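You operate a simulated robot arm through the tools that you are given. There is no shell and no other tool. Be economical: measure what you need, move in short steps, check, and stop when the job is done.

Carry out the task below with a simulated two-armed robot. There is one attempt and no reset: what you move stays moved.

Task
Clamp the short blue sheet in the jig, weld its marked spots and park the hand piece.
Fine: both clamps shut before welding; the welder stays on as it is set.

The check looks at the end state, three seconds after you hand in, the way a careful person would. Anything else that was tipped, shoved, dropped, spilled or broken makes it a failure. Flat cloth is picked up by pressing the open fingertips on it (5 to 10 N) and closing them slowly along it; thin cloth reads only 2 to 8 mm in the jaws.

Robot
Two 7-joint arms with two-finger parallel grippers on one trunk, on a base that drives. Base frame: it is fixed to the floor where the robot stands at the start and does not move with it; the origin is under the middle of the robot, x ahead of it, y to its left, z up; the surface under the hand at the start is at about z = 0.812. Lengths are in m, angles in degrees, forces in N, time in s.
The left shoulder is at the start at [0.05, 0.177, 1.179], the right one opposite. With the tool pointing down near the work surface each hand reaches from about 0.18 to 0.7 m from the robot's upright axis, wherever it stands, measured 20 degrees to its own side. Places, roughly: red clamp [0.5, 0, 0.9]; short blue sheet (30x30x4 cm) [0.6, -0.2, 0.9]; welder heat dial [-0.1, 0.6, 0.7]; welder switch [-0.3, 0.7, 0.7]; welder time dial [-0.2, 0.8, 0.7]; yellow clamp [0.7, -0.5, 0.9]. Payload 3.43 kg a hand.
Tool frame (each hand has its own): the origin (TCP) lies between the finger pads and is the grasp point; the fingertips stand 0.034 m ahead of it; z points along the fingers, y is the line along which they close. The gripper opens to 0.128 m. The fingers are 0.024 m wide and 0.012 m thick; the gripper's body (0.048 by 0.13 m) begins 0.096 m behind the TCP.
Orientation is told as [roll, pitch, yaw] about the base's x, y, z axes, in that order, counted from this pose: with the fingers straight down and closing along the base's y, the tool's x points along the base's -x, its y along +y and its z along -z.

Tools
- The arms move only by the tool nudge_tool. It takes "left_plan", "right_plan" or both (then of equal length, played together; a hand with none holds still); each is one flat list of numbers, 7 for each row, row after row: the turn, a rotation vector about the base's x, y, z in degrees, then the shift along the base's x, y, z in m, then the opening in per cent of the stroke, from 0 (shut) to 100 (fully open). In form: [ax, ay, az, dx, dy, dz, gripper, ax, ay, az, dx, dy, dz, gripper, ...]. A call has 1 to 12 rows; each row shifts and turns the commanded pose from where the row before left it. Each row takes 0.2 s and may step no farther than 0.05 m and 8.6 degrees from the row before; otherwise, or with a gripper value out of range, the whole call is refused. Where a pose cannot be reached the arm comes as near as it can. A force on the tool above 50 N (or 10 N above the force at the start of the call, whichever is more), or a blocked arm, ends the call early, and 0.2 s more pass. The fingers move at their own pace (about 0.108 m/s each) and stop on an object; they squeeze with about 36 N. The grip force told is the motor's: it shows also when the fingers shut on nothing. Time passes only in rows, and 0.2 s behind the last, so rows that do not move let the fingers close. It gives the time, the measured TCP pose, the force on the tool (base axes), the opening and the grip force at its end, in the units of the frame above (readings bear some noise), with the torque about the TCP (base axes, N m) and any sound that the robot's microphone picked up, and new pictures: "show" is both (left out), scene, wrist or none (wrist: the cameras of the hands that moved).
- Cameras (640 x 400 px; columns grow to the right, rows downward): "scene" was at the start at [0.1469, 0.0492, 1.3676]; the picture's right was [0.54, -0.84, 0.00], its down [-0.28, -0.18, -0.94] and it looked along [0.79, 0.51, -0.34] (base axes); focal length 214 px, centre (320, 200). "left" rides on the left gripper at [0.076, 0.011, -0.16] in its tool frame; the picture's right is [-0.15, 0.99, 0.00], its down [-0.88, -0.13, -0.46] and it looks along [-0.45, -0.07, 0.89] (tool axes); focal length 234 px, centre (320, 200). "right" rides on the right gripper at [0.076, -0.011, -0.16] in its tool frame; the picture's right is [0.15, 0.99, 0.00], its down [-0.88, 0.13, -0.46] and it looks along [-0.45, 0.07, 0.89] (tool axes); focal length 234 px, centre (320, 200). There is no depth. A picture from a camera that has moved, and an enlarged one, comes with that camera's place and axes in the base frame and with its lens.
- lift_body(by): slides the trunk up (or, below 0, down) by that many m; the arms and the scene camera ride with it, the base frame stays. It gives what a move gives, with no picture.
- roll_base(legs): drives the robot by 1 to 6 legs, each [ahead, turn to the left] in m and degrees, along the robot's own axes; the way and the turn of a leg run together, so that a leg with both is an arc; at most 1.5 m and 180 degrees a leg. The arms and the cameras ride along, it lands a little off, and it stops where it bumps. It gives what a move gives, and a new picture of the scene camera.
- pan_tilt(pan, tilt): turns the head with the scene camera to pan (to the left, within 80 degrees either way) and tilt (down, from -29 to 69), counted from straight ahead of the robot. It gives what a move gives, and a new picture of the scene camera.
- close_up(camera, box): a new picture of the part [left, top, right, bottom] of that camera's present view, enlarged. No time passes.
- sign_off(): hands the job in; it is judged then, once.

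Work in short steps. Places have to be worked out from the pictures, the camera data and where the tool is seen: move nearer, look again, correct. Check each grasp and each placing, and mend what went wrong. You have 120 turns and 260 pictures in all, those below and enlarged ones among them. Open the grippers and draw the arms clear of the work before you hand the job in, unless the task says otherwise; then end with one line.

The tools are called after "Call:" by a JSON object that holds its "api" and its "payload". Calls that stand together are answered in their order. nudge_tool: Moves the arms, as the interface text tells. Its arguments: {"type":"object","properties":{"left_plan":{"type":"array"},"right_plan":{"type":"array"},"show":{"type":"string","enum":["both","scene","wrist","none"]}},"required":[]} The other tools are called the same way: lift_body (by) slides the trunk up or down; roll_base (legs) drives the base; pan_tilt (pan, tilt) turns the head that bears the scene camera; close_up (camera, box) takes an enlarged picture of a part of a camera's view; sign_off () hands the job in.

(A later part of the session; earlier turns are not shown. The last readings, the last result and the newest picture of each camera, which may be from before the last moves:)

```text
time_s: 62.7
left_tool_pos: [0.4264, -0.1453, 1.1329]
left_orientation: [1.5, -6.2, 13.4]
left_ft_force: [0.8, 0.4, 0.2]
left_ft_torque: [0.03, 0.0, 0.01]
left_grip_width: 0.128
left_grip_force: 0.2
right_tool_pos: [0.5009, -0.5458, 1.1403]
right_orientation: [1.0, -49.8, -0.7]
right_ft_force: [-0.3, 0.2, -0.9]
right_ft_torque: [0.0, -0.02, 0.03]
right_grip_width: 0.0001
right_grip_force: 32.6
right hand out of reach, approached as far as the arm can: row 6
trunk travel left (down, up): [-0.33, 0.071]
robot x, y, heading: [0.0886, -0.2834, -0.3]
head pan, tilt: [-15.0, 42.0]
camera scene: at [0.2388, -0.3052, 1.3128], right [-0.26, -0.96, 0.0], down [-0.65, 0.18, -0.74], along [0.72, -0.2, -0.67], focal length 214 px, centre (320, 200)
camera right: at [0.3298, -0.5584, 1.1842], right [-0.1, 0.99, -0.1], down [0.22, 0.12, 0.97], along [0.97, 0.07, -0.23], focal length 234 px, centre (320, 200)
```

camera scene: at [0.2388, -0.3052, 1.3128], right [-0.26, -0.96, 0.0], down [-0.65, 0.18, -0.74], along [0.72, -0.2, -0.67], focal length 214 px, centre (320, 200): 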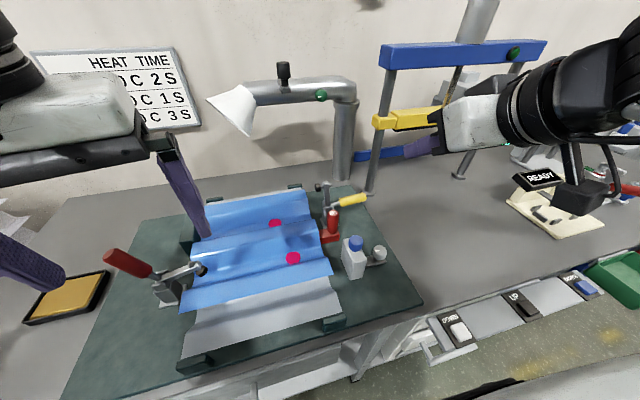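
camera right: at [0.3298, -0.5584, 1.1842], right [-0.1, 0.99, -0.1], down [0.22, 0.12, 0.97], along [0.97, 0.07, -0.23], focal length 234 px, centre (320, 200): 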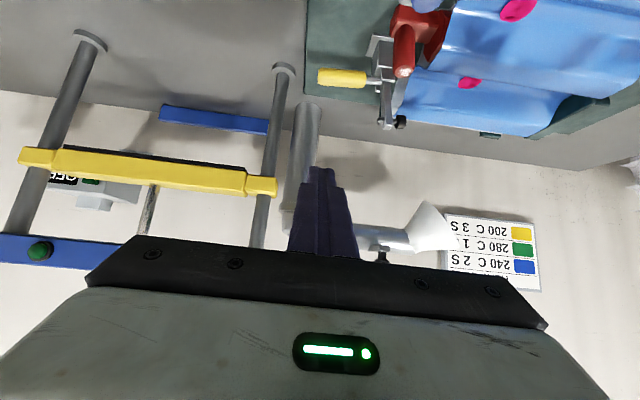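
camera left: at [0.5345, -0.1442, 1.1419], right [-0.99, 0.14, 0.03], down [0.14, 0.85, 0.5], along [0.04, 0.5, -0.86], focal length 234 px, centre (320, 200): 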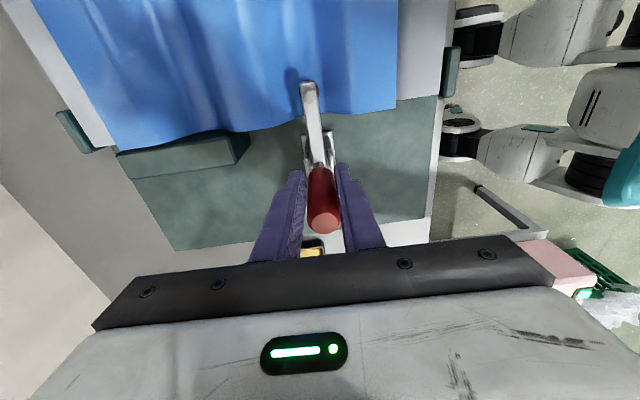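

The pose is reachable. I go to the pre-entry point on the finger axis, 10 cm before the spot under the handle.

Call:
{"api": "nudge_tool", "payload": {"right_plan": [0, 0, 0, 0.013, 0, -0.038, 0, 0, 0, 0, 0.013, 0, -0.038, 0, 0, 0, 0, 0.013, 0, -0.038, 0, 0, 0, 0, 0.013, 0, -0.037, 0, 0, 0, 0, 0.013, 0, -0.037, 0], "show": "both"}}

Call:
{"api": "close_up", "payload": {"camera": "scene", "box": [290, 150, 450, 280]}}

```text
time_s: 63.9
left_tool_pos: [0.4252, -0.1438, 1.1348]
left_orientation: [1.5, -6.2, 13.4]
left_ft_force: [-0.2, 0.1, 0.3]
left_ft_torque: [-0.02, 0.0, 0.0]
left_grip_width: 0.128
left_grip_force: 0.1
right_tool_pos: [0.5722, -0.5477, 0.9536]
right_orientation: [1.1, -49.9, -0.8]
right_ft_force: [0.1, -0.5, -0.3]
right_ft_torque: [0.0, 0.0, 0.03]
right_grip_width: 0.0
right_grip_force: 32.8
right hand out of reach, approached as far as the arm can: row 1
trunk travel left (down, up): [-0.33, 0.071]
robot x, y, heading: [0.09, -0.2821, -0.2]
head pan, tilt: [-15.0, 42.0]
camera scene: at [0.2391, -0.3052, 1.3127], right [-0.26, -0.96, 0.0], down [-0.65, 0.18, -0.74], along [0.72, -0.2, -0.67], focal length 214 px, centre (320, 200)
camera right: at [0.4019, -0.5594, 0.9979], right [-0.1, 0.99, -0.1], down [0.22, 0.12, 0.97], along [0.97, 0.07, -0.23], focal length 234 px, centre (320, 200)
```

scene: 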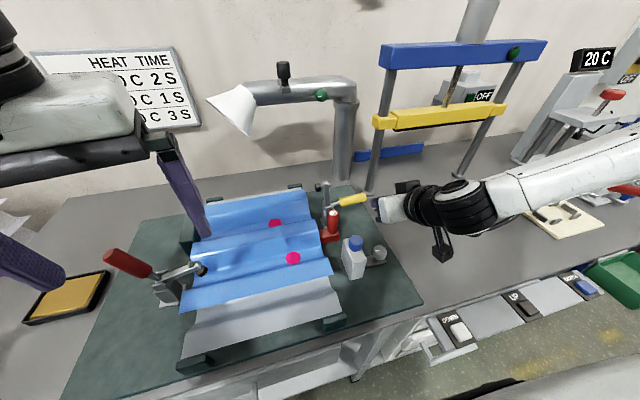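
right: 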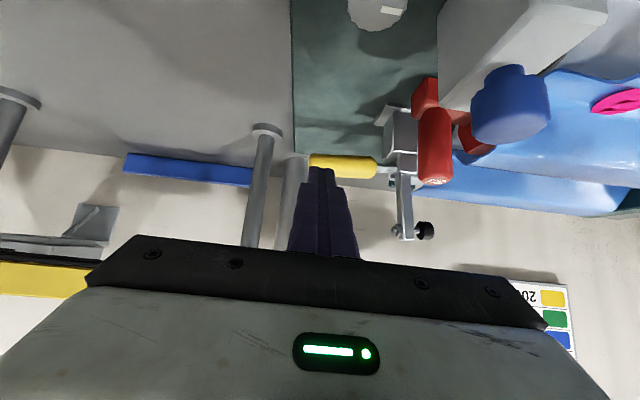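

```text
3.08 times, centred on (370, 215) of scene
camera zoom: at [0.2391, -0.3052, 1.3127], right [-0.26, -0.96, 0.0], down [-0.65, 0.18, -0.74], along [0.72, -0.2, -0.67], focal length 660 px, centre (166, 154)
```

zoom: 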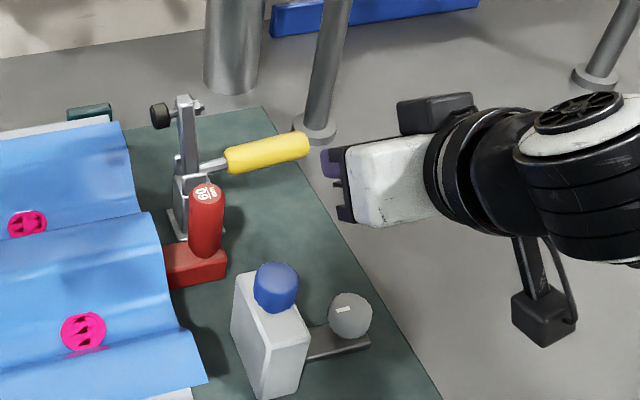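

Handle end confirmed at y≈−0.556, z≈0.90. Slide in along the finger axis under the handle.

Call:
{"api": "nudge_tool", "payload": {"right_plan": [0, 0, 0, 0.02, 0.008, -0.025, 0, 0, 0, 0, 0.025, 0, -0.0225, 0, 0, 0, 0, 0.025, 0, -0.022, 0], "show": "wrist"}}

Call:
{"api": "close_up", "payload": {"camera": "scene", "box": [290, 150, 450, 280]}}

```text
time_s: 64.7
left_tool_pos: [0.4264, -0.1451, 1.1328]
left_orientation: [1.6, -6.0, 13.4]
left_ft_force: [0.0, 0.1, -0.2]
left_ft_torque: [0.01, 0.04, -0.03]
left_grip_width: 0.1282
left_grip_force: 0.0
right_tool_pos: [0.6431, -0.5357, 0.8809]
right_orientation: [1.1, -49.7, -0.6]
right_ft_force: [-4.0, -1.3, -3.4]
right_ft_torque: [-0.01, -0.08, -0.06]
right_grip_width: 0.0001
right_grip_force: 33.0
trunk travel left (down, up): [-0.33, 0.071]
robot x, y, heading: [0.0889, -0.2802, -0.5]
head pan, tilt: [-15.0, 42.0]
camera right: at [0.4723, -0.5495, 0.9259], right [-0.1, 0.99, -0.1], down [0.22, 0.12, 0.97], along [0.97, 0.07, -0.23], focal length 234 px, centre (320, 200)
```

right: 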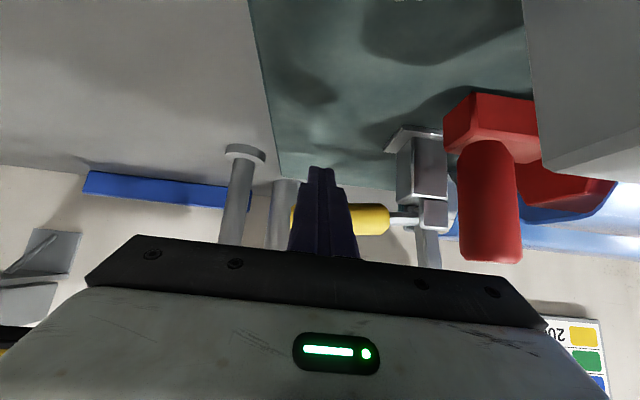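

```text
3.08 times, centred on (370, 215) of scene
camera zoom: at [0.2405, -0.3054, 1.3121], right [-0.26, -0.96, 0.0], down [-0.65, 0.18, -0.74], along [0.71, -0.2, -0.67], focal length 660 px, centre (166, 154)
```

zoom: 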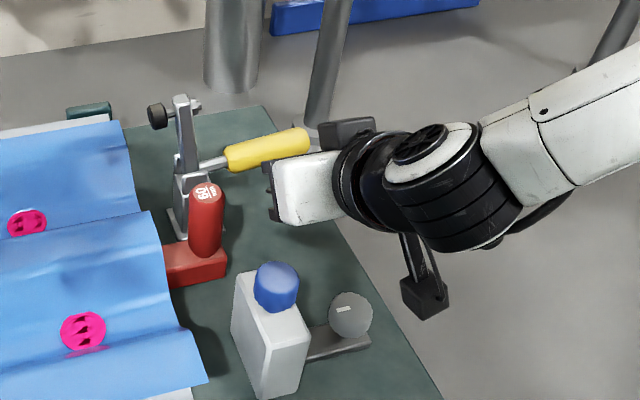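

Fingers are under the handle. Now lift along the arc about the pivot (y≈−0.432, z≈0.887), first 40°.

Call:
{"api": "nudge_tool", "payload": {"right_plan": [0, 0, 0, 0, 0.0003, 0.0182, 0, 0, 0, 0, 0, 0.0034, 0.0178, 0, 0, 0, 0, 0, 0.0065, 0.0169, 0, 0, 0, 0, 0, 0.0094, 0.0155, 0], "show": "none"}}

Call:
{"api": "close_up", "payload": {"camera": "scene", "box": [290, 120, 450, 260]}}

```text
time_s: 65.7
left_tool_pos: [0.4242, -0.1453, 1.1346]
left_orientation: [1.5, -6.3, 13.5]
left_ft_force: [-0.5, 0.0, -0.3]
left_ft_torque: [-0.03, 0.0, -0.01]
left_grip_width: 0.1278
left_grip_force: 0.0
right_tool_pos: [0.6433, -0.5158, 0.9547]
right_orientation: [1.0, -50.0, -0.6]
right_ft_force: [-0.7, 0.8, -0.2]
right_ft_torque: [0.02, 0.06, -0.02]
right_grip_width: 0.0
right_grip_force: 32.7
trunk travel left (down, up): [-0.33, 0.071]
robot x, y, heading: [0.0901, -0.2793, -0.4]
head pan, tilt: [-15.0, 42.0]
```

```text
2.86 times, centred on (370, 190) of scene
camera zoom: at [0.2384, -0.3048, 1.3129], right [-0.26, -0.96, 0.0], down [-0.65, 0.18, -0.74], along [0.72, -0.2, -0.67], focal length 613 px, centre (177, 229)
```

zoom: 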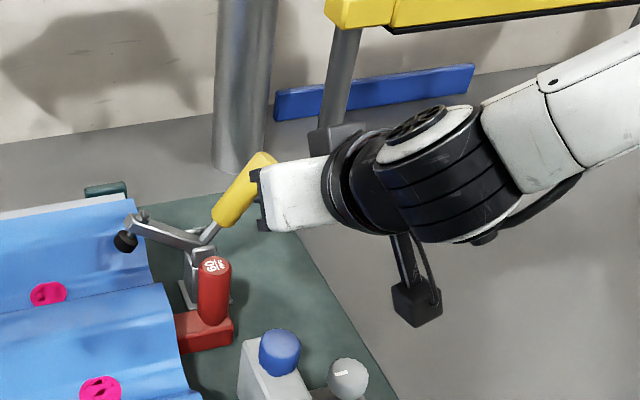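

Works well: handle at ~50°. Continue the arc.

Call:
{"api": "nudge_tool", "payload": {"right_plan": [0, 0, 0, 0, 0.0119, 0.0137, 0, 0, 0, 0, 0, 0.014, 0.0114, 0, 0, 0, 0, 0, 0.0159, 0.0088, 0, 0, 0, 0, 0, 0.0171, 0.0059, 0], "show": "none"}}

Call:
{"api": "close_up", "payload": {"camera": "scene", "box": [250, 120, 410, 260]}}

```text
time_s: 66.7
left_tool_pos: [0.4252, -0.1479, 1.1341]
left_orientation: [1.6, -6.3, 13.3]
left_ft_force: [0.9, 0.6, 0.1]
left_ft_torque: [0.01, 0.03, -0.02]
left_grip_width: 0.1282
left_grip_force: 0.0
right_tool_pos: [0.6432, -0.4682, 0.9931]
right_orientation: [0.9, -49.6, -1.4]
right_ft_force: [-2.3, -19.7, -4.9]
right_ft_torque: [-0.1, 0.12, -0.38]
right_grip_width: 0.0
right_grip_force: 33.5
trunk travel left (down, up): [-0.33, 0.071]
robot x, y, heading: [0.0868, -0.2821, -0.6]
head pan, tilt: [-15.0, 42.0]
```

```text
2.86 times, centred on (330, 190) of scene
camera zoom: at [0.2387, -0.3085, 1.3126], right [-0.27, -0.96, 0.0], down [-0.65, 0.18, -0.74], along [0.72, -0.19, -0.67], focal length 613 px, centre (291, 229)
```

zoom: 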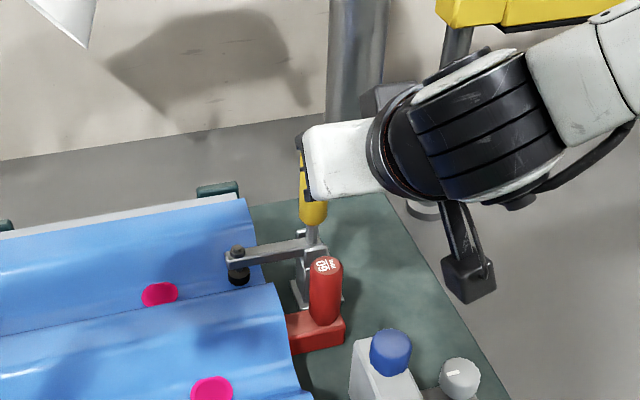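

Handle nearly upright with 20 N resistance. A little more until it seats.

Call:
{"api": "nudge_tool", "payload": {"right_plan": [0, 0, 0, 0, 0.006, 0, 0, 0, 0, 0, 0, 0.006, 0.0, 0, 0, 0, 0, 0, 0, 0, 0], "show": "none"}}

Call:
{"api": "close_up", "payload": {"camera": "scene", "box": [250, 120, 410, 260]}}

```text
time_s: 67.3
left_tool_pos: [0.4237, -0.1467, 1.1354]
left_orientation: [1.5, -6.2, 13.4]
left_ft_force: [-1.0, 1.9, -0.1]
left_ft_torque: [-0.08, 0.01, -0.04]
left_grip_width: 0.1281
left_grip_force: 0.1
right_tool_pos: [0.6425, -0.4686, 0.992]
right_orientation: [-1.0, -49.8, -1.7]
right_ft_force: [-10.0, -18.9, 5.0]
right_ft_torque: [-0.03, -0.06, -0.33]
right_grip_width: 0.0
right_grip_force: 33.2
trunk travel left (down, up): [-0.33, 0.071]
robot x, y, heading: [0.0879, -0.2799, -0.4]
head pan, tilt: [-15.0, 42.0]
stopped in row 2 (right hand): the force on the tool passed its limit at 53 N (the readings are from after the stop); the commanded pose is now the measured one
```

```text
2.86 times, centred on (330, 190) of scene
camera zoom: at [0.2367, -0.3063, 1.3132], right [-0.27, -0.96, 0.0], down [-0.64, 0.18, -0.74], along [0.72, -0.2, -0.67], focal length 613 px, centre (291, 229)
```

zoom: 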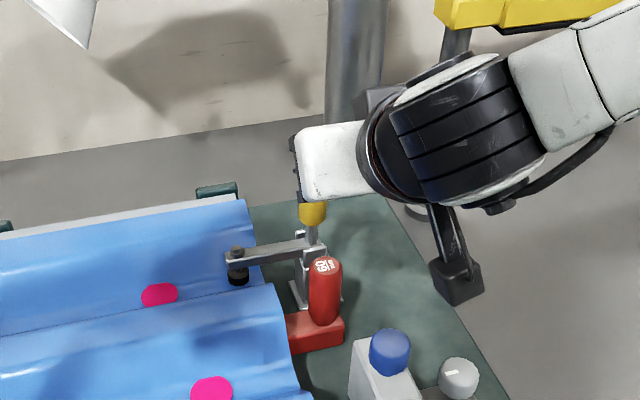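

Hard stop reached. I withdraw to −y and back, then check that it stays shut.

Call:
{"api": "nudge_tool", "payload": {"right_plan": [0, 0, 0, 0, -0.02, 0, 0, 0, 0, 0, 0, -0.03, 0, 0, 0, 0, 0, -0.035, -0.01, 0.03, 0, 0, 0, 0, -0.035, -0.01, 0.03, 0, 0, 0, 0, -0.035, -0.02, 0.03, 0, 0, 0, 0, -0.035, -0.02, 0.03, 0], "show": "scene"}}

Call:
{"api": "close_up", "payload": {"camera": "scene", "box": [250, 120, 410, 260]}}

Call:
{"api": "close_up", "payload": {"camera": "scene", "box": [90, 180, 250, 320]}}

```text
refused: row 5 steps farther than a row can; nothing moved
```

```text
2.86 times, centred on (330, 190) of scene
camera zoom: at [0.2367, -0.3063, 1.3132], right [-0.27, -0.96, 0.0], down [-0.64, 0.18, -0.74], along [0.72, -0.2, -0.67], focal length 613 px, centre (291, 229)
```

zoom: 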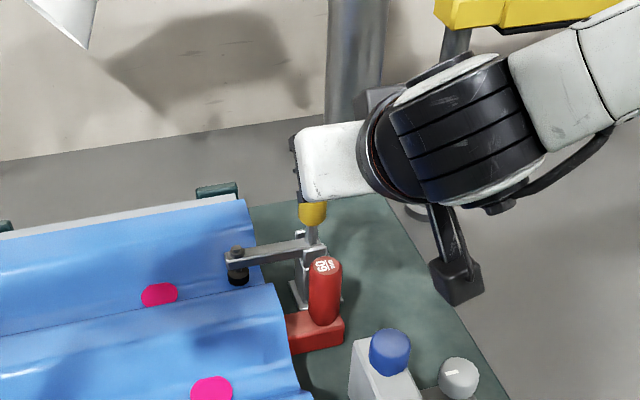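

```text
2.86 times, centred on (170, 250) of scene
camera zoom: at [0.2367, -0.3063, 1.3132], right [-0.27, -0.96, 0.0], down [-0.64, 0.18, -0.74], along [0.72, -0.2, -0.67], focal length 613 px, centre (749, 57)
```

zoom: 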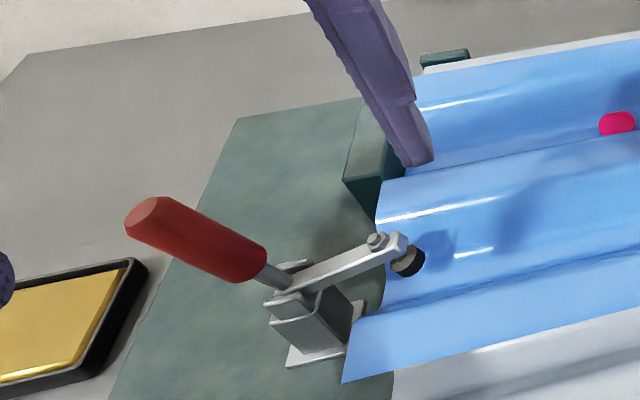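

Call:
{"api": "nudge_tool", "payload": {"right_plan": [0, 0, 0, 0, -0.02, 0, 0, 0, 0, 0, 0, -0.03, 0, 0, 0, 0, 0, -0.03, -0.01, 0.03, 0, 0, 0, 0, -0.03, -0.01, 0.03, 0, 0, 0, 0, -0.03, -0.02, 0.03, 0, 0, 0, 0, -0.03, -0.02, 0.03, 0], "show": "scene"}}

Call:
{"api": "close_up", "payload": {"camera": "scene", "box": [250, 120, 410, 260]}}

```text
time_s: 68.7
left_tool_pos: [0.425, -0.1453, 1.1331]
left_orientation: [1.5, -6.2, 13.3]
left_ft_force: [0.1, 0.7, -0.2]
left_ft_torque: [-0.01, -0.03, 0.01]
left_grip_width: 0.1279
left_grip_force: 0.0
right_tool_pos: [0.5211, -0.5737, 1.1112]
right_orientation: [-0.4, -49.7, -1.3]
right_ft_force: [-0.7, -1.2, 0.3]
right_ft_torque: [0.0, 0.01, -0.04]
right_grip_width: 0.0
right_grip_force: 32.8
trunk travel left (down, up): [-0.33, 0.071]
robot x, y, heading: [0.0918, -0.2811, -0.2]
head pan, tilt: [-15.0, 42.0]
camera scene: at [0.2376, -0.3066, 1.3129], right [-0.27, -0.96, 0.0], down [-0.64, 0.18, -0.74], along [0.72, -0.2, -0.67], focal length 214 px, centre (320, 200)
```

scene: 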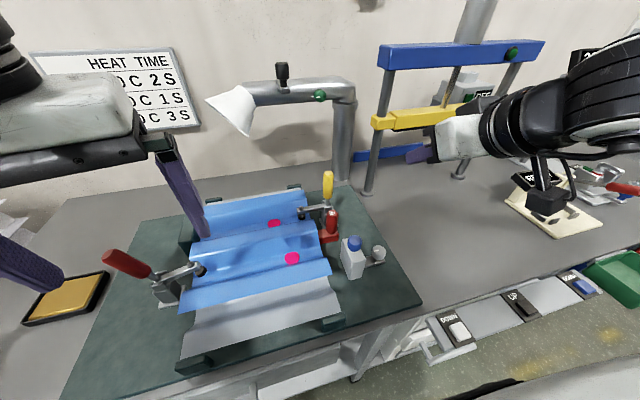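

```text
2.86 times, centred on (330, 190) of scene
camera zoom: at [0.2376, -0.3066, 1.3129], right [-0.27, -0.96, 0.0], down [-0.64, 0.18, -0.74], along [0.72, -0.2, -0.67], focal length 613 px, centre (291, 229)
```

zoom: 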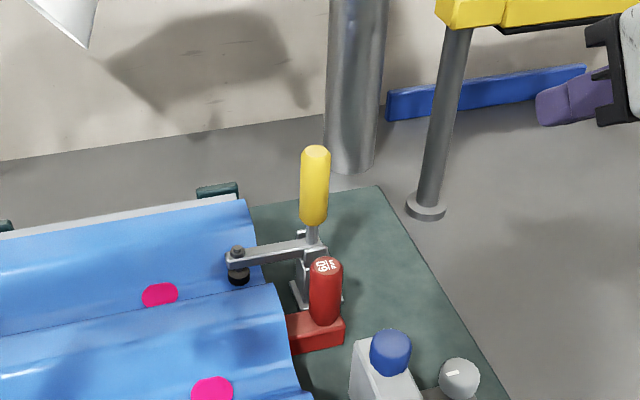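

Yellow holds shut. Now the red one: left fingers shut, go to its outer (+y) side and push the handle to the stop.

Call:
{"api": "nudge_tool", "payload": {"left_plan": [0, 3, -6.5, 0.02, 0.04, 0, 0, 0, 3, -6.5, 0.025, 0.04, 0, 0, 0, 0, 0, 0.025, 0.04, 0, 0, 0, 0, 0, 0.025, 0.04, 0, 0, 0, 0, 0, 0.02, 0.04, 0, 0, 0, 0, 0, 0, 0.005, -0.045, 0, 0, 0, 0, 0, 0, -0.045, 0, 0, 0, 0, 0, 0, -0.045, 0], "show": "scene"}}

Call:
{"api": "close_up", "payload": {"camera": "scene", "box": [60, 160, 260, 330]}}

```text
time_s: 70.5
left_tool_pos: [0.5398, 0.0601, 0.9983]
left_orientation: [2.2, -0.3, 0.2]
left_ft_force: [-0.6, 0.3, 0.1]
left_ft_torque: [0.0, 0.03, -0.02]
left_grip_width: 0.0
left_grip_force: 33.1
right_tool_pos: [0.5229, -0.5718, 1.1123]
right_orientation: [-0.5, -49.8, -1.2]
right_ft_force: [0.1, -0.3, 0.2]
right_ft_torque: [-0.01, 0.0, 0.01]
right_grip_width: 0.0
right_grip_force: 33.2
trunk travel left (down, up): [-0.33, 0.071]
robot x, y, heading: [0.0857, -0.281, -0.6]
head pan, tilt: [-15.0, 42.0]
camera scene: at [0.2386, -0.3057, 1.3128], right [-0.27, -0.96, 0.0], down [-0.65, 0.18, -0.74], along [0.72, -0.2, -0.67], focal length 214 px, centre (320, 200)
```

scene: 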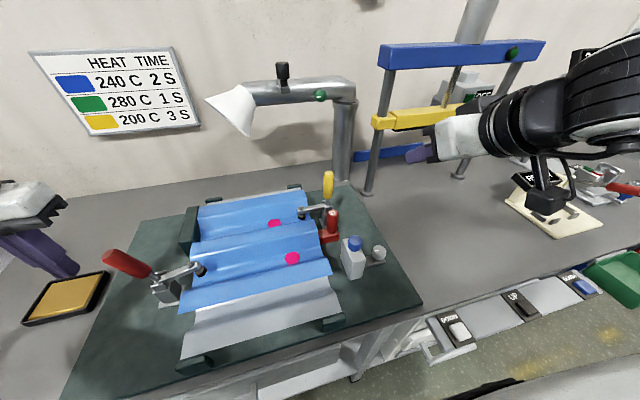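

```text
2.35 times, centred on (160, 245) of scene
camera zoom: at [0.2386, -0.3057, 1.3128], right [-0.27, -0.96, 0.0], down [-0.65, 0.18, -0.74], along [0.72, -0.2, -0.67], focal length 505 px, centre (696, 94)
```

zoom: 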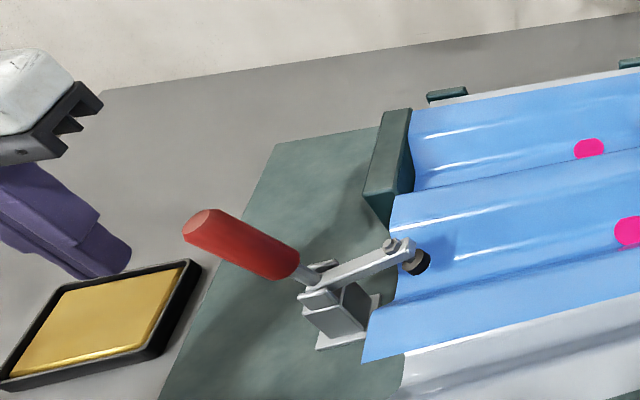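

Call:
{"api": "nudge_tool", "payload": {"left_plan": [0, 0, 0, 0, -0.01, -0.025, 0, 0, 0, 0, 0, -0.02, 0, 0, 0, 0, 0, 0, -0.02, 0, 0, 0, 0, 0, 0, -0.015, 0, 0, 0, 0, 0, 0, -0.012, 0, 0, 0, 0, 0, 0, -0.01, 0, 0], "show": "wrist"}}

Call:
{"api": "close_up", "payload": {"camera": "scene", "box": [60, 160, 260, 330]}}

```text
time_s: 71.9
left_tool_pos: [0.5397, -0.011, 0.9751]
left_orientation: [3.9, 0.0, 1.9]
left_ft_force: [-4.1, 21.6, 1.9]
left_ft_torque: [-0.58, -0.08, -0.05]
left_grip_width: 0.0001
left_grip_force: 33.2
right_tool_pos: [0.5226, -0.5718, 1.1121]
right_orientation: [-0.6, -49.8, -1.1]
right_ft_force: [0.1, -0.1, -1.1]
right_ft_torque: [0.02, 0.01, 0.05]
right_grip_width: 0.0
right_grip_force: 33.1
trunk travel left (down, up): [-0.33, 0.071]
robot x, y, heading: [0.0893, -0.2821, -0.2]
head pan, tilt: [-15.0, 42.0]
stopped in row 6 (left hand): the force on the tool passed its limit at 56 N (the readings are from after the stop); the commanded pose is now the measured one
camera left: at [0.4645, -0.0128, 1.1344], right [0.11, 0.99, 0.07], down [0.88, -0.13, 0.45], along [0.45, 0.01, -0.89], focal length 234 px, centre (320, 200)
```

left: 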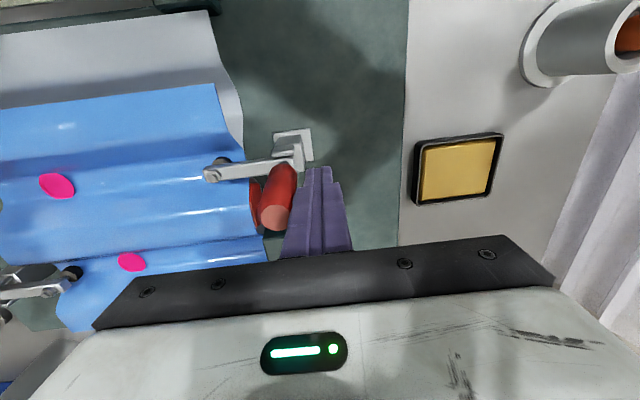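

```text
2.35 times, centred on (160, 245) of scene
camera zoom: at [0.2383, -0.304, 1.3127], right [-0.26, -0.96, 0.0], down [-0.65, 0.18, -0.74], along [0.72, -0.2, -0.67], focal length 505 px, centre (696, 94)
```

zoom: 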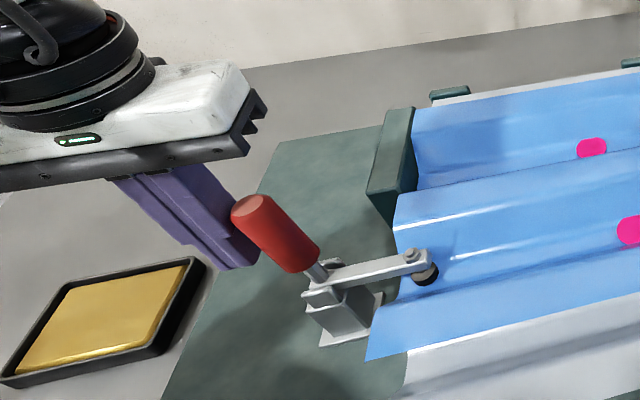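

At the stop. Retreat straight to +y and check whether it holds.

Call:
{"api": "nudge_tool", "payload": {"left_plan": [0, 0, 0, 0, 0.02, 0, 0, 0, 0, 0, 0, 0.04, 0, 0, 0, 0, 0, 0, 0.04, 0.02, 0], "show": "none"}}

Call:
{"api": "close_up", "payload": {"camera": "scene", "box": [60, 160, 260, 330]}}

Call:
{"api": "close_up", "payload": {"camera": "left", "box": [0, 60, 320, 300]}}

```text
time_s: 72.7
left_tool_pos: [0.5406, 0.0845, 0.9955]
left_orientation: [3.4, -0.3, 1.5]
left_ft_force: [-0.1, -0.5, -0.1]
left_ft_torque: [-0.03, 0.03, -0.01]
left_grip_width: 0.0
left_grip_force: 32.9
right_tool_pos: [0.5233, -0.573, 1.1119]
right_orientation: [-0.6, -49.8, -1.2]
right_ft_force: [0.7, 0.5, 0.0]
right_ft_torque: [0.02, -0.01, 0.01]
right_grip_width: 0.0002
right_grip_force: 33.3
trunk travel left (down, up): [-0.33, 0.071]
robot x, y, heading: [0.0894, -0.2779, -0.1]
head pan, tilt: [-15.0, 42.0]
```

```text
2.35 times, centred on (160, 245) of scene
camera zoom: at [0.2382, -0.3048, 1.3129], right [-0.26, -0.96, 0.0], down [-0.65, 0.18, -0.74], along [0.72, -0.2, -0.67], focal length 505 px, centre (696, 94)
```

zoom: 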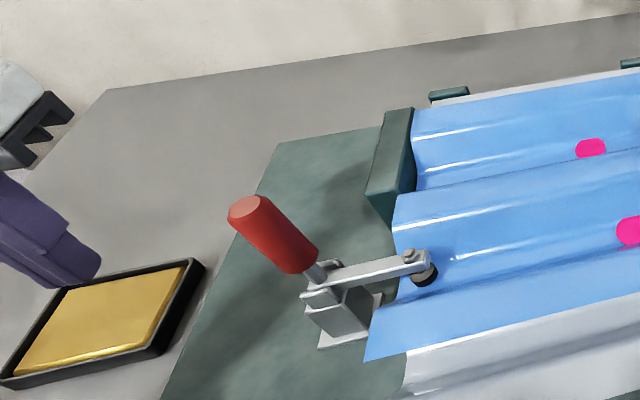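

```text
1.67 times, centred on (160, 180) of left
camera zoom: at [0.4644, 0.0849, 1.1549], right [0.12, 0.99, 0.06], down [0.88, -0.14, 0.45], along [0.46, 0.0, -0.89], focal length 390 px, centre (587, 233)
```

zoom: 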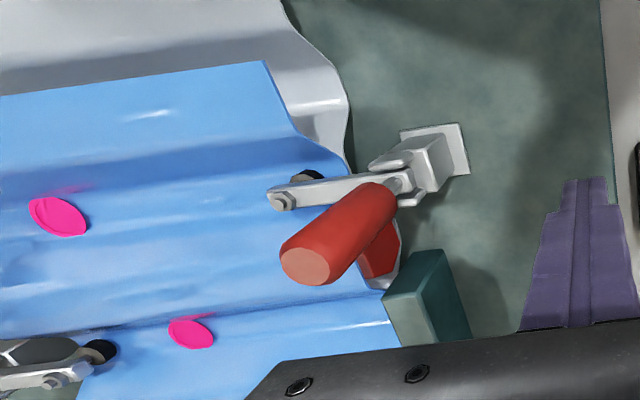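

Both clamps are shut and hold. Next the wand: I tuck the hands and shift the robot ~0.16 m left so the left arm reaches both the wand and the spots.

Call:
{"api": "nudge_tool", "payload": {"left_plan": [-1, 0, 0, -0.02, 0, 0.04, 0, -1, 0, 0, -0.02, 0, 0.04, 0, -1, 0, -1.5, -0.02, 0, 0.04, 30, 0, 0, 0, -0.03, 0, 0.03, 60, 0, 0, 0, -0.03, 0, 0.02, 80, 0, 0, 0, -0.03, 0, 0, 80], "right_plan": [0, 8.5, 0, -0.02, 0, 0.02, 0, 0, 8.5, 0, -0.02, 0, 0.02, 0, 0, 8.5, 0, -0.02, 0, 0.02, 50, 0, 8.5, 0, -0.02, 0, 0.02, 100, 0, 8.5, 0, -0.02, 0, 0.02, 100, 0, 7.3, 1, -0.02, 0, 0.02, 100], "show": "none"}}

Call:
{"api": "roll_base", "payload": {"legs": [[-0.05, 0], [0, -20], [-0.45, 0], [0, 20], [0.44, 0]]}}

Call:
{"api": "pan_tilt", "payload": {"pan": 35, "tilt": 40}}

```text
time_s: 74.1
left_tool_pos: [0.3879, 0.0842, 1.1654]
left_orientation: [0.3, -0.2, 0.1]
left_ft_force: [0.0, -0.1, -0.4]
left_ft_torque: [0.02, -0.01, 0.0]
left_grip_width: 0.1024
left_grip_force: 0.0
right_tool_pos: [0.4038, -0.5704, 1.2323]
right_orientation: [-1.4, 0.1, 0.3]
right_ft_force: [-0.5, 0.2, 0.0]
right_ft_torque: [0.0, -0.03, 0.04]
right_grip_width: 0.128
right_grip_force: 0.0
trunk travel left (down, up): [-0.33, 0.071]
robot x, y, heading: [0.0904, -0.2784, -0.4]
head pan, tilt: [-15.0, 42.0]
```

```text
time_s: 81.8
left_tool_pos: [0.3678, 0.2267, 1.1654]
left_orientation: [0.4, -0.3, -1.2]
left_ft_force: [-0.2, -0.6, -0.2]
left_ft_torque: [-0.01, 0.03, -0.06]
left_grip_width: 0.1026
left_grip_force: 0.1
right_tool_pos: [0.3694, -0.428, 1.231]
right_orientation: [-1.4, 0.0, -0.9]
right_ft_force: [0.0, 0.3, 0.2]
right_ft_torque: [0.0, 0.05, 0.01]
right_grip_width: 0.1281
right_grip_force: 0.0
trunk travel left (down, up): [-0.33, 0.071]
robot x, y, heading: [0.0616, -0.1297, -1.1]
head pan, tilt: [-15.0, 42.0]
camera scene: at [0.209, -0.1592, 1.3127], right [-0.28, -0.96, 0.0], down [-0.64, 0.19, -0.74], along [0.71, -0.21, -0.67], focal length 214 px, centre (320, 200)
```

scene: 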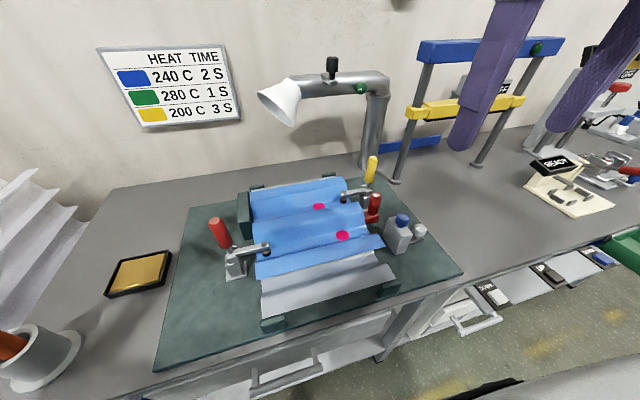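

```text
time_s: 83.0
left_tool_pos: [0.3666, 0.2269, 1.166]
left_orientation: [0.3, -0.2, -1.2]
left_ft_force: [0.0, 0.3, 0.4]
left_ft_torque: [0.02, 0.03, -0.01]
left_grip_width: 0.1024
left_grip_force: 0.0
right_tool_pos: [0.3687, -0.4275, 1.2311]
right_orientation: [-1.4, 0.0, -0.9]
right_ft_force: [-1.0, -0.1, -0.3]
right_ft_torque: [-0.01, -0.04, 0.02]
right_grip_width: 0.128
right_grip_force: 0.2
trunk travel left (down, up): [-0.33, 0.071]
robot x, y, heading: [0.0598, -0.1289, -1.5]
head pan, tilt: [35.0, 40.0]
camera scene: at [0.1992, -0.0886, 1.3157], right [0.55, -0.83, 0.0], down [-0.54, -0.35, -0.77], along [0.64, 0.42, -0.64], focal length 214 px, centre (320, 200)
```

scene: 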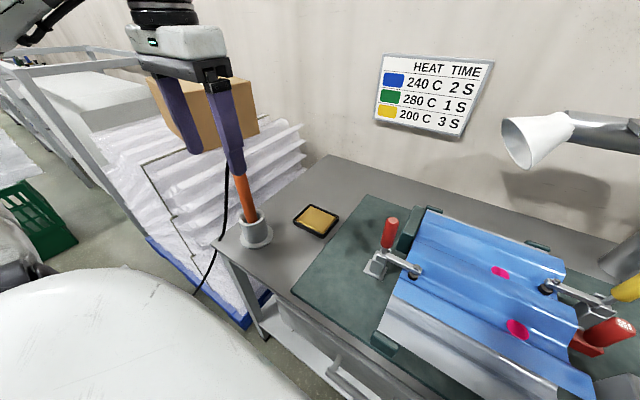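

Both clamps read shut. I enlarge the wand in the scene and left views to fix its position.

Call:
{"api": "close_up", "payload": {"camera": "scene", "box": [200, 140, 300, 260]}}

Call:
{"api": "close_up", "payload": {"camera": "left", "box": [220, 60, 460, 260]}}

```text
3.33 times, centred on (250, 200) of scene
camera zoom: at [0.1992, -0.0886, 1.3157], right [0.55, -0.83, 0.0], down [-0.54, -0.35, -0.77], along [0.64, 0.42, -0.64], focal length 715 px, centre (553, 200)
```

zoom: 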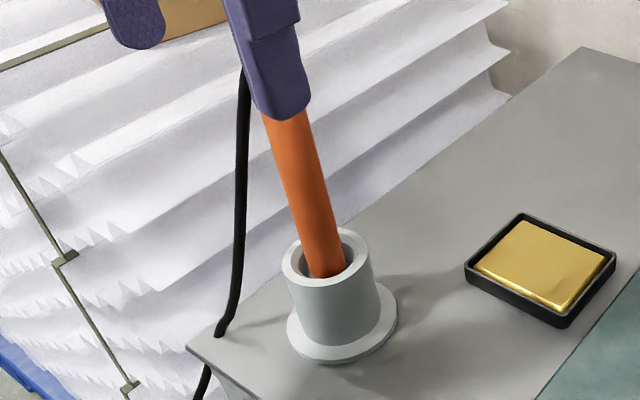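

```text
2.00 times, centred on (340, 160) of left
camera zoom: at [0.2914, 0.239, 1.3254], right [0.17, 0.99, 0.01], down [0.88, -0.15, 0.46], along [0.45, -0.07, -0.89], focal length 468 px, centre (280, 280)
```

zoom: 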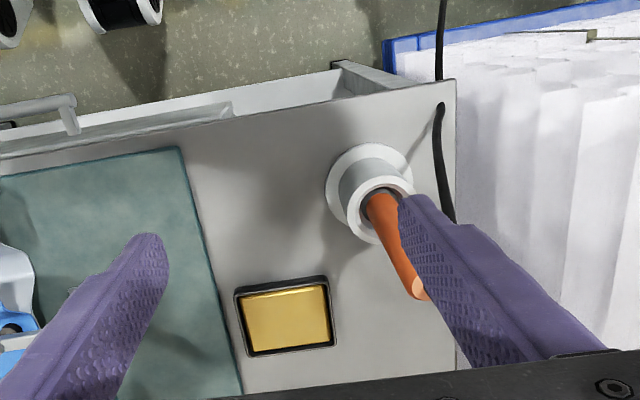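

Wand ≈ from (0.439,0.308,0.892) to (0.464,0.317,1.033). I'll grip it with the hand pitched 45° forward, closing along y; go to the pre-grasp point 12 cm back.

Call:
{"api": "nudge_tool", "payload": {"left_plan": [0, -7.5, 0, 0, 0.015, -0.005, 55, 0, -7.5, 0, 0, 0.015, -0.005, 55, 0, -7.5, 0, 0, 0.015, -0.005, 55, 0, -7.5, 0, 0, 0.015, -0.01, 55, 0, -7.5, 0, 0, 0.015, -0.02, 55, 0, -7.5, 0, 0, 0.012, -0.03, 55, 0, 0, 0, 0, 0, -0.025, 55], "show": "both"}}

```text
time_s: 84.6
left_tool_pos: [0.3783, 0.3055, 1.0635]
left_orientation: [1.8, -45.3, -1.9]
left_ft_force: [-0.6, -0.1, 0.5]
left_ft_torque: [0.0, -0.03, 0.04]
left_grip_width: 0.0706
left_grip_force: 0.1
left hand out of reach, approached as far as the arm can: row 1, 2, 3
right_tool_pos: [0.3696, -0.4284, 1.2313]
right_orientation: [-1.3, 0.0, -0.9]
right_ft_force: [-0.1, -0.7, 1.2]
right_ft_torque: [0.0, -0.02, -0.01]
right_grip_width: 0.128
right_grip_force: 0.0
trunk travel left (down, up): [-0.33, 0.071]
robot x, y, heading: [0.0596, -0.1322, -1.5]
head pan, tilt: [35.0, 40.0]
camera scene: at [0.1992, -0.0886, 1.3158], right [0.55, -0.83, 0.0], down [-0.54, -0.36, -0.77], along [0.64, 0.42, -0.64], focal length 214 px, centre (320, 200)
camera left: at [0.2124, 0.3174, 1.123], right [0.11, 0.99, 0.13], down [0.29, -0.15, 0.94], along [0.95, -0.07, -0.31], focal length 234 px, centre (320, 200)
```

scene: 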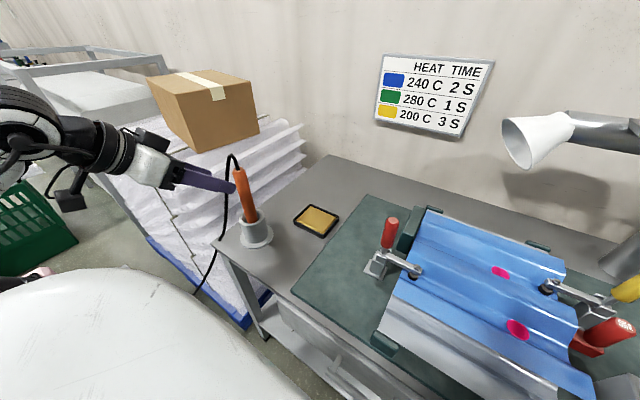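
left: 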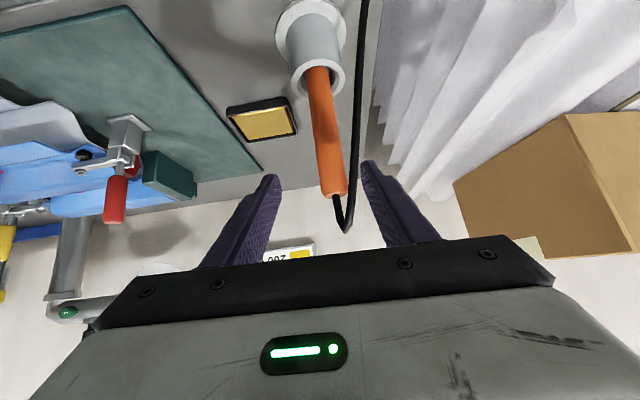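

The cable hangs 4 cm to the wand's left (+y), so I narrow the opening to 38 % and enter along the tool axis centred at y≈0.313.

Call:
{"api": "nudge_tool", "payload": {"left_plan": [0, 0, 0, 0, 0.0075, -0.0235, 38, 0, 0, 0, 0.025, 0, -0.025, 38, 0, 0, 0, 0.025, 0, -0.025, 38, 0, 0, 0, 0.025, 0, -0.025, 38], "show": "both"}}

```text
time_s: 85.6
left_tool_pos: [0.4543, 0.3125, 0.9652]
left_orientation: [1.5, -45.3, -1.6]
left_ft_force: [0.1, -1.7, -1.3]
left_ft_torque: [-0.02, 0.0, 0.01]
left_grip_width: 0.0486
left_grip_force: 0.1
right_tool_pos: [0.3689, -0.4295, 1.231]
right_orientation: [-1.4, 0.0, -0.9]
right_ft_force: [0.2, 0.2, -0.2]
right_ft_torque: [0.01, -0.01, 0.01]
right_grip_width: 0.1281
right_grip_force: 0.0
trunk travel left (down, up): [-0.33, 0.071]
robot x, y, heading: [0.0564, -0.1318, -1.5]
head pan, tilt: [35.0, 40.0]
camera scene: at [0.1998, -0.0883, 1.3156], right [0.55, -0.83, 0.0], down [-0.54, -0.36, -0.77], along [0.64, 0.42, -0.64], focal length 214 px, centre (320, 200)
camera left: at [0.2882, 0.3245, 1.0249], right [0.11, 0.99, 0.12], down [0.3, -0.15, 0.94], along [0.95, -0.07, -0.31], focal length 234 px, centre (320, 200)
```

scene: 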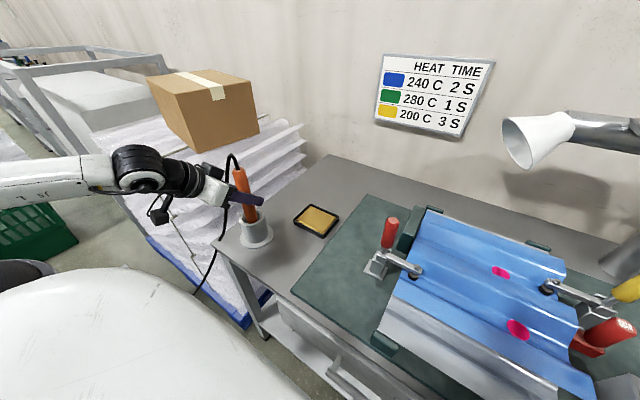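
left: 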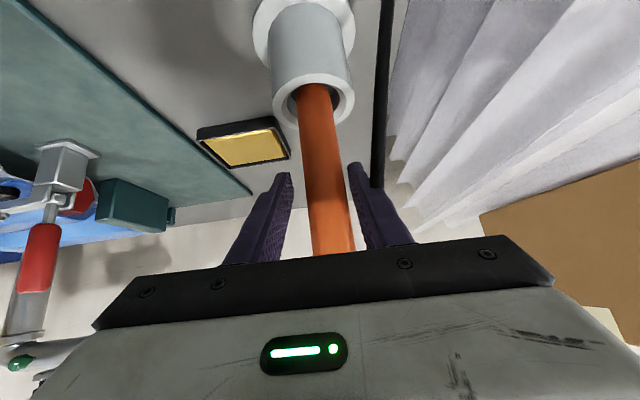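

The wand is between the fingers. Close, then lift along its axis.

Call:
{"api": "nudge_tool", "payload": {"left_plan": [0, 0, 0, 0, 0, 0, 20, 0, 0, 0, 0, 0, 0, 0, 0, 0, 0, 0, 0, 0, 0, 0, 0, 0, 0, 0, 0, 0], "show": "wrist"}}

Call:
{"api": "nudge_tool", "payload": {"left_plan": [0, 0, 0, 0.0035, 0.001, 0.02, 0, 0, 0, 0, 0.0035, 0.001, 0.02, 0, 0, 0, 0, 0.007, 0.002, 0.04, 0], "show": "scene"}}

Call:
{"api": "close_up", "payload": {"camera": "scene", "box": [180, 120, 320, 270]}}

```text
time_s: 86.6
left_tool_pos: [0.4529, 0.3119, 0.9668]
left_orientation: [1.6, -45.2, -1.8]
left_ft_force: [0.5, -1.1, 0.2]
left_ft_torque: [-0.17, -0.03, -0.01]
left_grip_width: 0.0306
left_grip_force: 36.0
right_tool_pos: [0.3684, -0.4287, 1.2303]
right_orientation: [-1.4, 0.0, -0.9]
right_ft_force: [-0.2, 0.1, -0.7]
right_ft_torque: [-0.02, -0.01, -0.01]
right_grip_width: 0.1279
right_grip_force: 0.1
trunk travel left (down, up): [-0.33, 0.071]
robot x, y, heading: [0.0594, -0.1352, -1.6]
head pan, tilt: [35.0, 40.0]
camera left: at [0.2877, 0.3241, 1.0255], right [0.11, 0.99, 0.12], down [0.3, -0.15, 0.94], along [0.95, -0.07, -0.31], focal length 234 px, centre (320, 200)
```

left: 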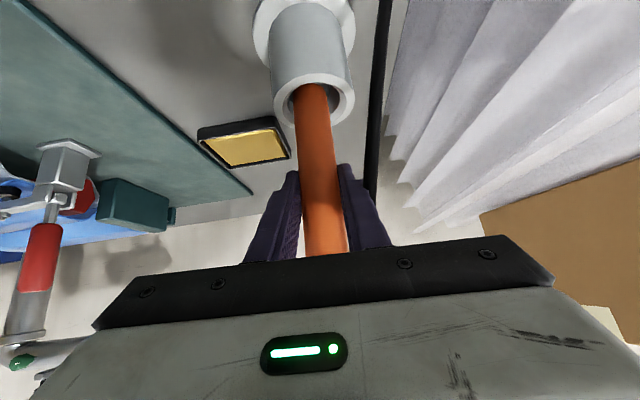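

```text
time_s: 87.4
left_tool_pos: [0.4674, 0.3176, 1.0454]
left_orientation: [1.5, -45.1, -1.6]
left_ft_force: [-0.1, -0.4, -1.9]
left_ft_torque: [0.0, 0.03, -0.01]
left_grip_width: 0.0302
left_grip_force: 36.2
right_tool_pos: [0.368, -0.4284, 1.2309]
right_orientation: [-1.4, 0.0, -1.0]
right_ft_force: [-0.5, -0.4, 0.6]
right_ft_torque: [-0.02, -0.01, 0.03]
right_grip_width: 0.1279
right_grip_force: 0.0
trunk travel left (down, up): [-0.33, 0.071]
robot x, y, heading: [0.0591, -0.1345, -1.7]
head pan, tilt: [35.0, 40.0]
camera scene: at [0.1993, -0.0887, 1.3157], right [0.55, -0.83, 0.0], down [-0.54, -0.35, -0.77], along [0.64, 0.42, -0.64], focal length 214 px, centre (320, 200)
```

scene: 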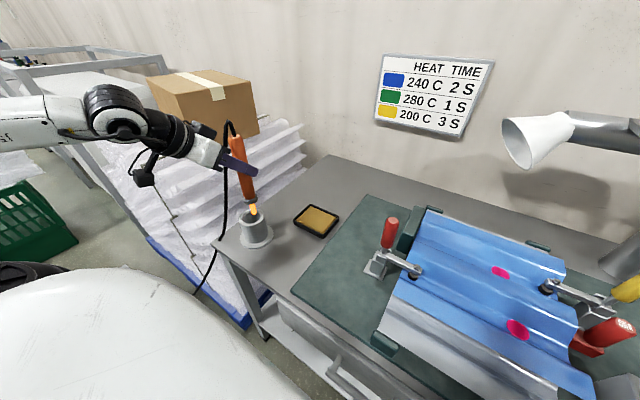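

```text
2.67 times, centred on (250, 195) of scene
camera zoom: at [0.1993, -0.0887, 1.3157], right [0.55, -0.83, 0.0], down [-0.54, -0.35, -0.77], along [0.64, 0.42, -0.64], focal length 572 px, centre (507, 213)
```

zoom: 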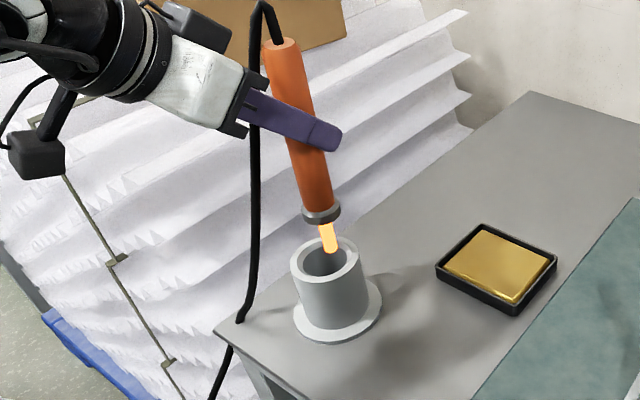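

Lifted cleanly; a glowing tip shows. I lift further and measure tip offset.

Call:
{"api": "nudge_tool", "payload": {"left_plan": [0, 0, 0, 0.007, 0.002, 0.04, 0, 0, 0, 0, 0.005, 0.0, 0.04, 0], "show": "both"}}

Call:
{"api": "close_up", "payload": {"camera": "scene", "box": [180, 80, 320, 230]}}

```text
time_s: 88.0
left_tool_pos: [0.4788, 0.3179, 1.1246]
left_orientation: [1.5, -45.1, -1.7]
left_ft_force: [1.2, -0.1, -2.3]
left_ft_torque: [0.08, 0.0, 0.02]
left_grip_width: 0.0305
left_grip_force: 36.2
right_tool_pos: [0.3685, -0.4274, 1.2313]
right_orientation: [-1.4, 0.0, -0.8]
right_ft_force: [0.1, -0.1, 0.4]
right_ft_torque: [0.03, -0.01, 0.01]
right_grip_width: 0.128
right_grip_force: 0.1
trunk travel left (down, up): [-0.33, 0.071]
robot x, y, heading: [0.0554, -0.1321, -1.2]
head pan, tilt: [35.0, 40.0]
camera scene: at [0.1994, -0.0883, 1.3157], right [0.55, -0.83, 0.0], down [-0.54, -0.36, -0.77], along [0.64, 0.42, -0.64], focal length 214 px, centre (320, 200)
camera left: at [0.3135, 0.3297, 1.1848], right [0.11, 0.99, 0.12], down [0.3, -0.15, 0.94], along [0.95, -0.07, -0.31], focal length 234 px, centre (320, 200)
```

scene: 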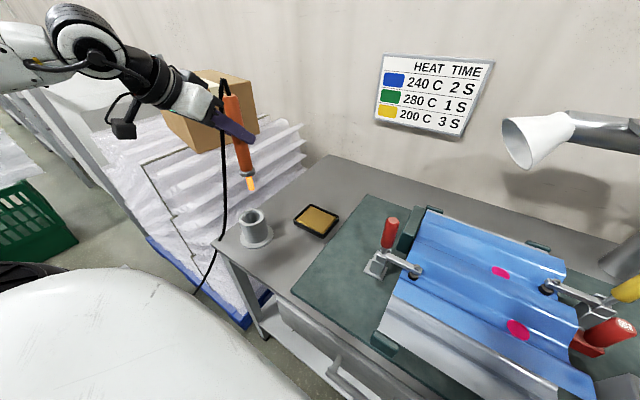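
left: 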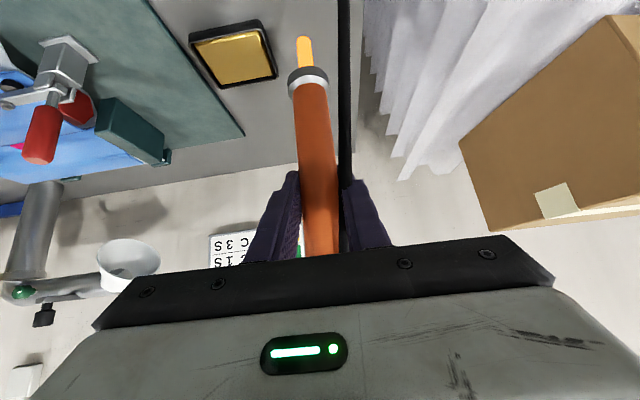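

```text
2.67 times, centred on (250, 155) of scene
camera zoom: at [0.1994, -0.0883, 1.3157], right [0.55, -0.83, 0.0], down [-0.54, -0.36, -0.77], along [0.64, 0.42, -0.64], focal length 572 px, centre (507, 320)
```

zoom: 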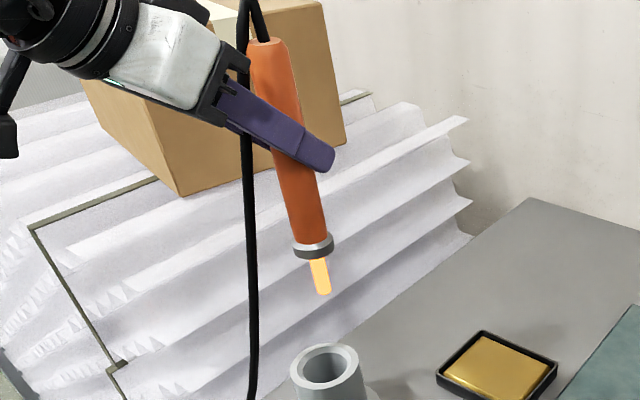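

Tip ≈ (0.482,0.321,0.964) with TCP at (0.479,0.318,1.125): the tip is ~0.16 m straight below the TCP. Now I measure the spots.

Call:
{"api": "pan_tilt", "payload": {"pan": -10, "tilt": 50}}

Call:
{"api": "close_up", "payload": {"camera": "scene", "box": [260, 110, 420, 250]}}

Call:
{"api": "close_up", "payload": {"camera": "right", "box": [230, 90, 430, 260]}}

```text
time_s: 89.1
left_tool_pos: [0.4793, 0.3183, 1.1243]
left_orientation: [1.5, -45.1, -1.5]
left_ft_force: [0.2, -0.1, -2.2]
left_ft_torque: [-0.05, 0.02, 0.01]
left_grip_width: 0.0304
left_grip_force: 36.5
right_tool_pos: [0.3687, -0.4288, 1.2322]
right_orientation: [-1.5, 0.0, -1.0]
right_ft_force: [0.1, -0.1, 0.2]
right_ft_torque: [-0.01, -0.01, -0.01]
right_grip_width: 0.1282
right_grip_force: 0.0
trunk travel left (down, up): [-0.33, 0.071]
robot x, y, heading: [0.0585, -0.134, -1.1]
head pan, tilt: [-10.0, 50.0]
camera scene: at [0.204, -0.1505, 1.3016], right [-0.2, -0.98, 0.0], down [-0.75, 0.15, -0.64], along [0.63, -0.13, -0.77], focal length 214 px, centre (320, 200)
```

scene: 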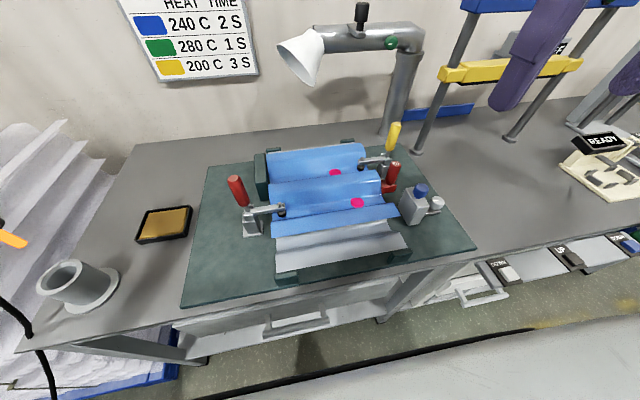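

```text
2.86 times, centred on (340, 180) of scene
camera zoom: at [0.204, -0.1505, 1.3016], right [-0.2, -0.98, 0.0], down [-0.75, 0.15, -0.64], along [0.63, -0.13, -0.77], focal length 613 px, centre (263, 257)
```

zoom: 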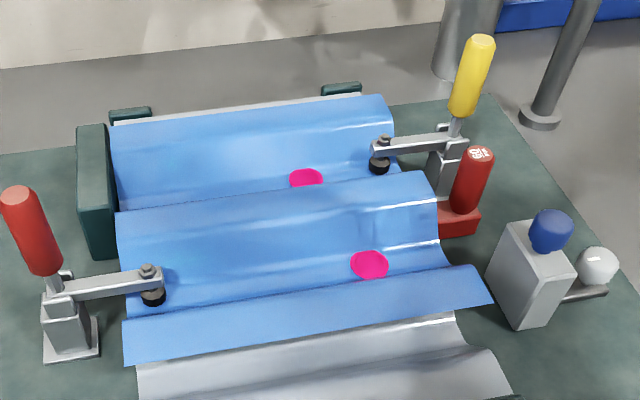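

```text
2.35 times, centred on (330, 175) of right
camera zoom: at [0.2931, -0.4346, 1.3908], right [-0.13, 0.99, -0.03], down [0.88, 0.13, 0.45], along [0.45, 0.04, -0.89], focal length 551 px, centre (296, 259)
```

zoom: 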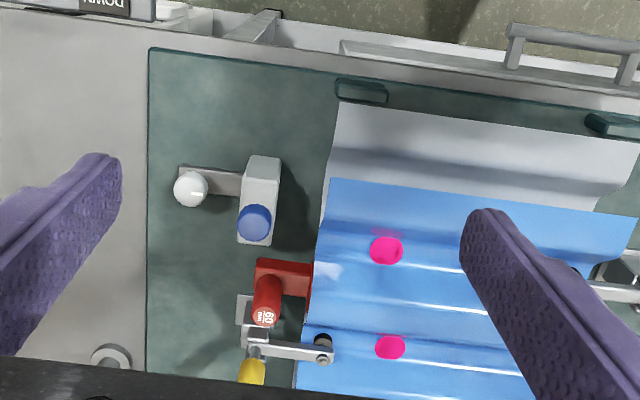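

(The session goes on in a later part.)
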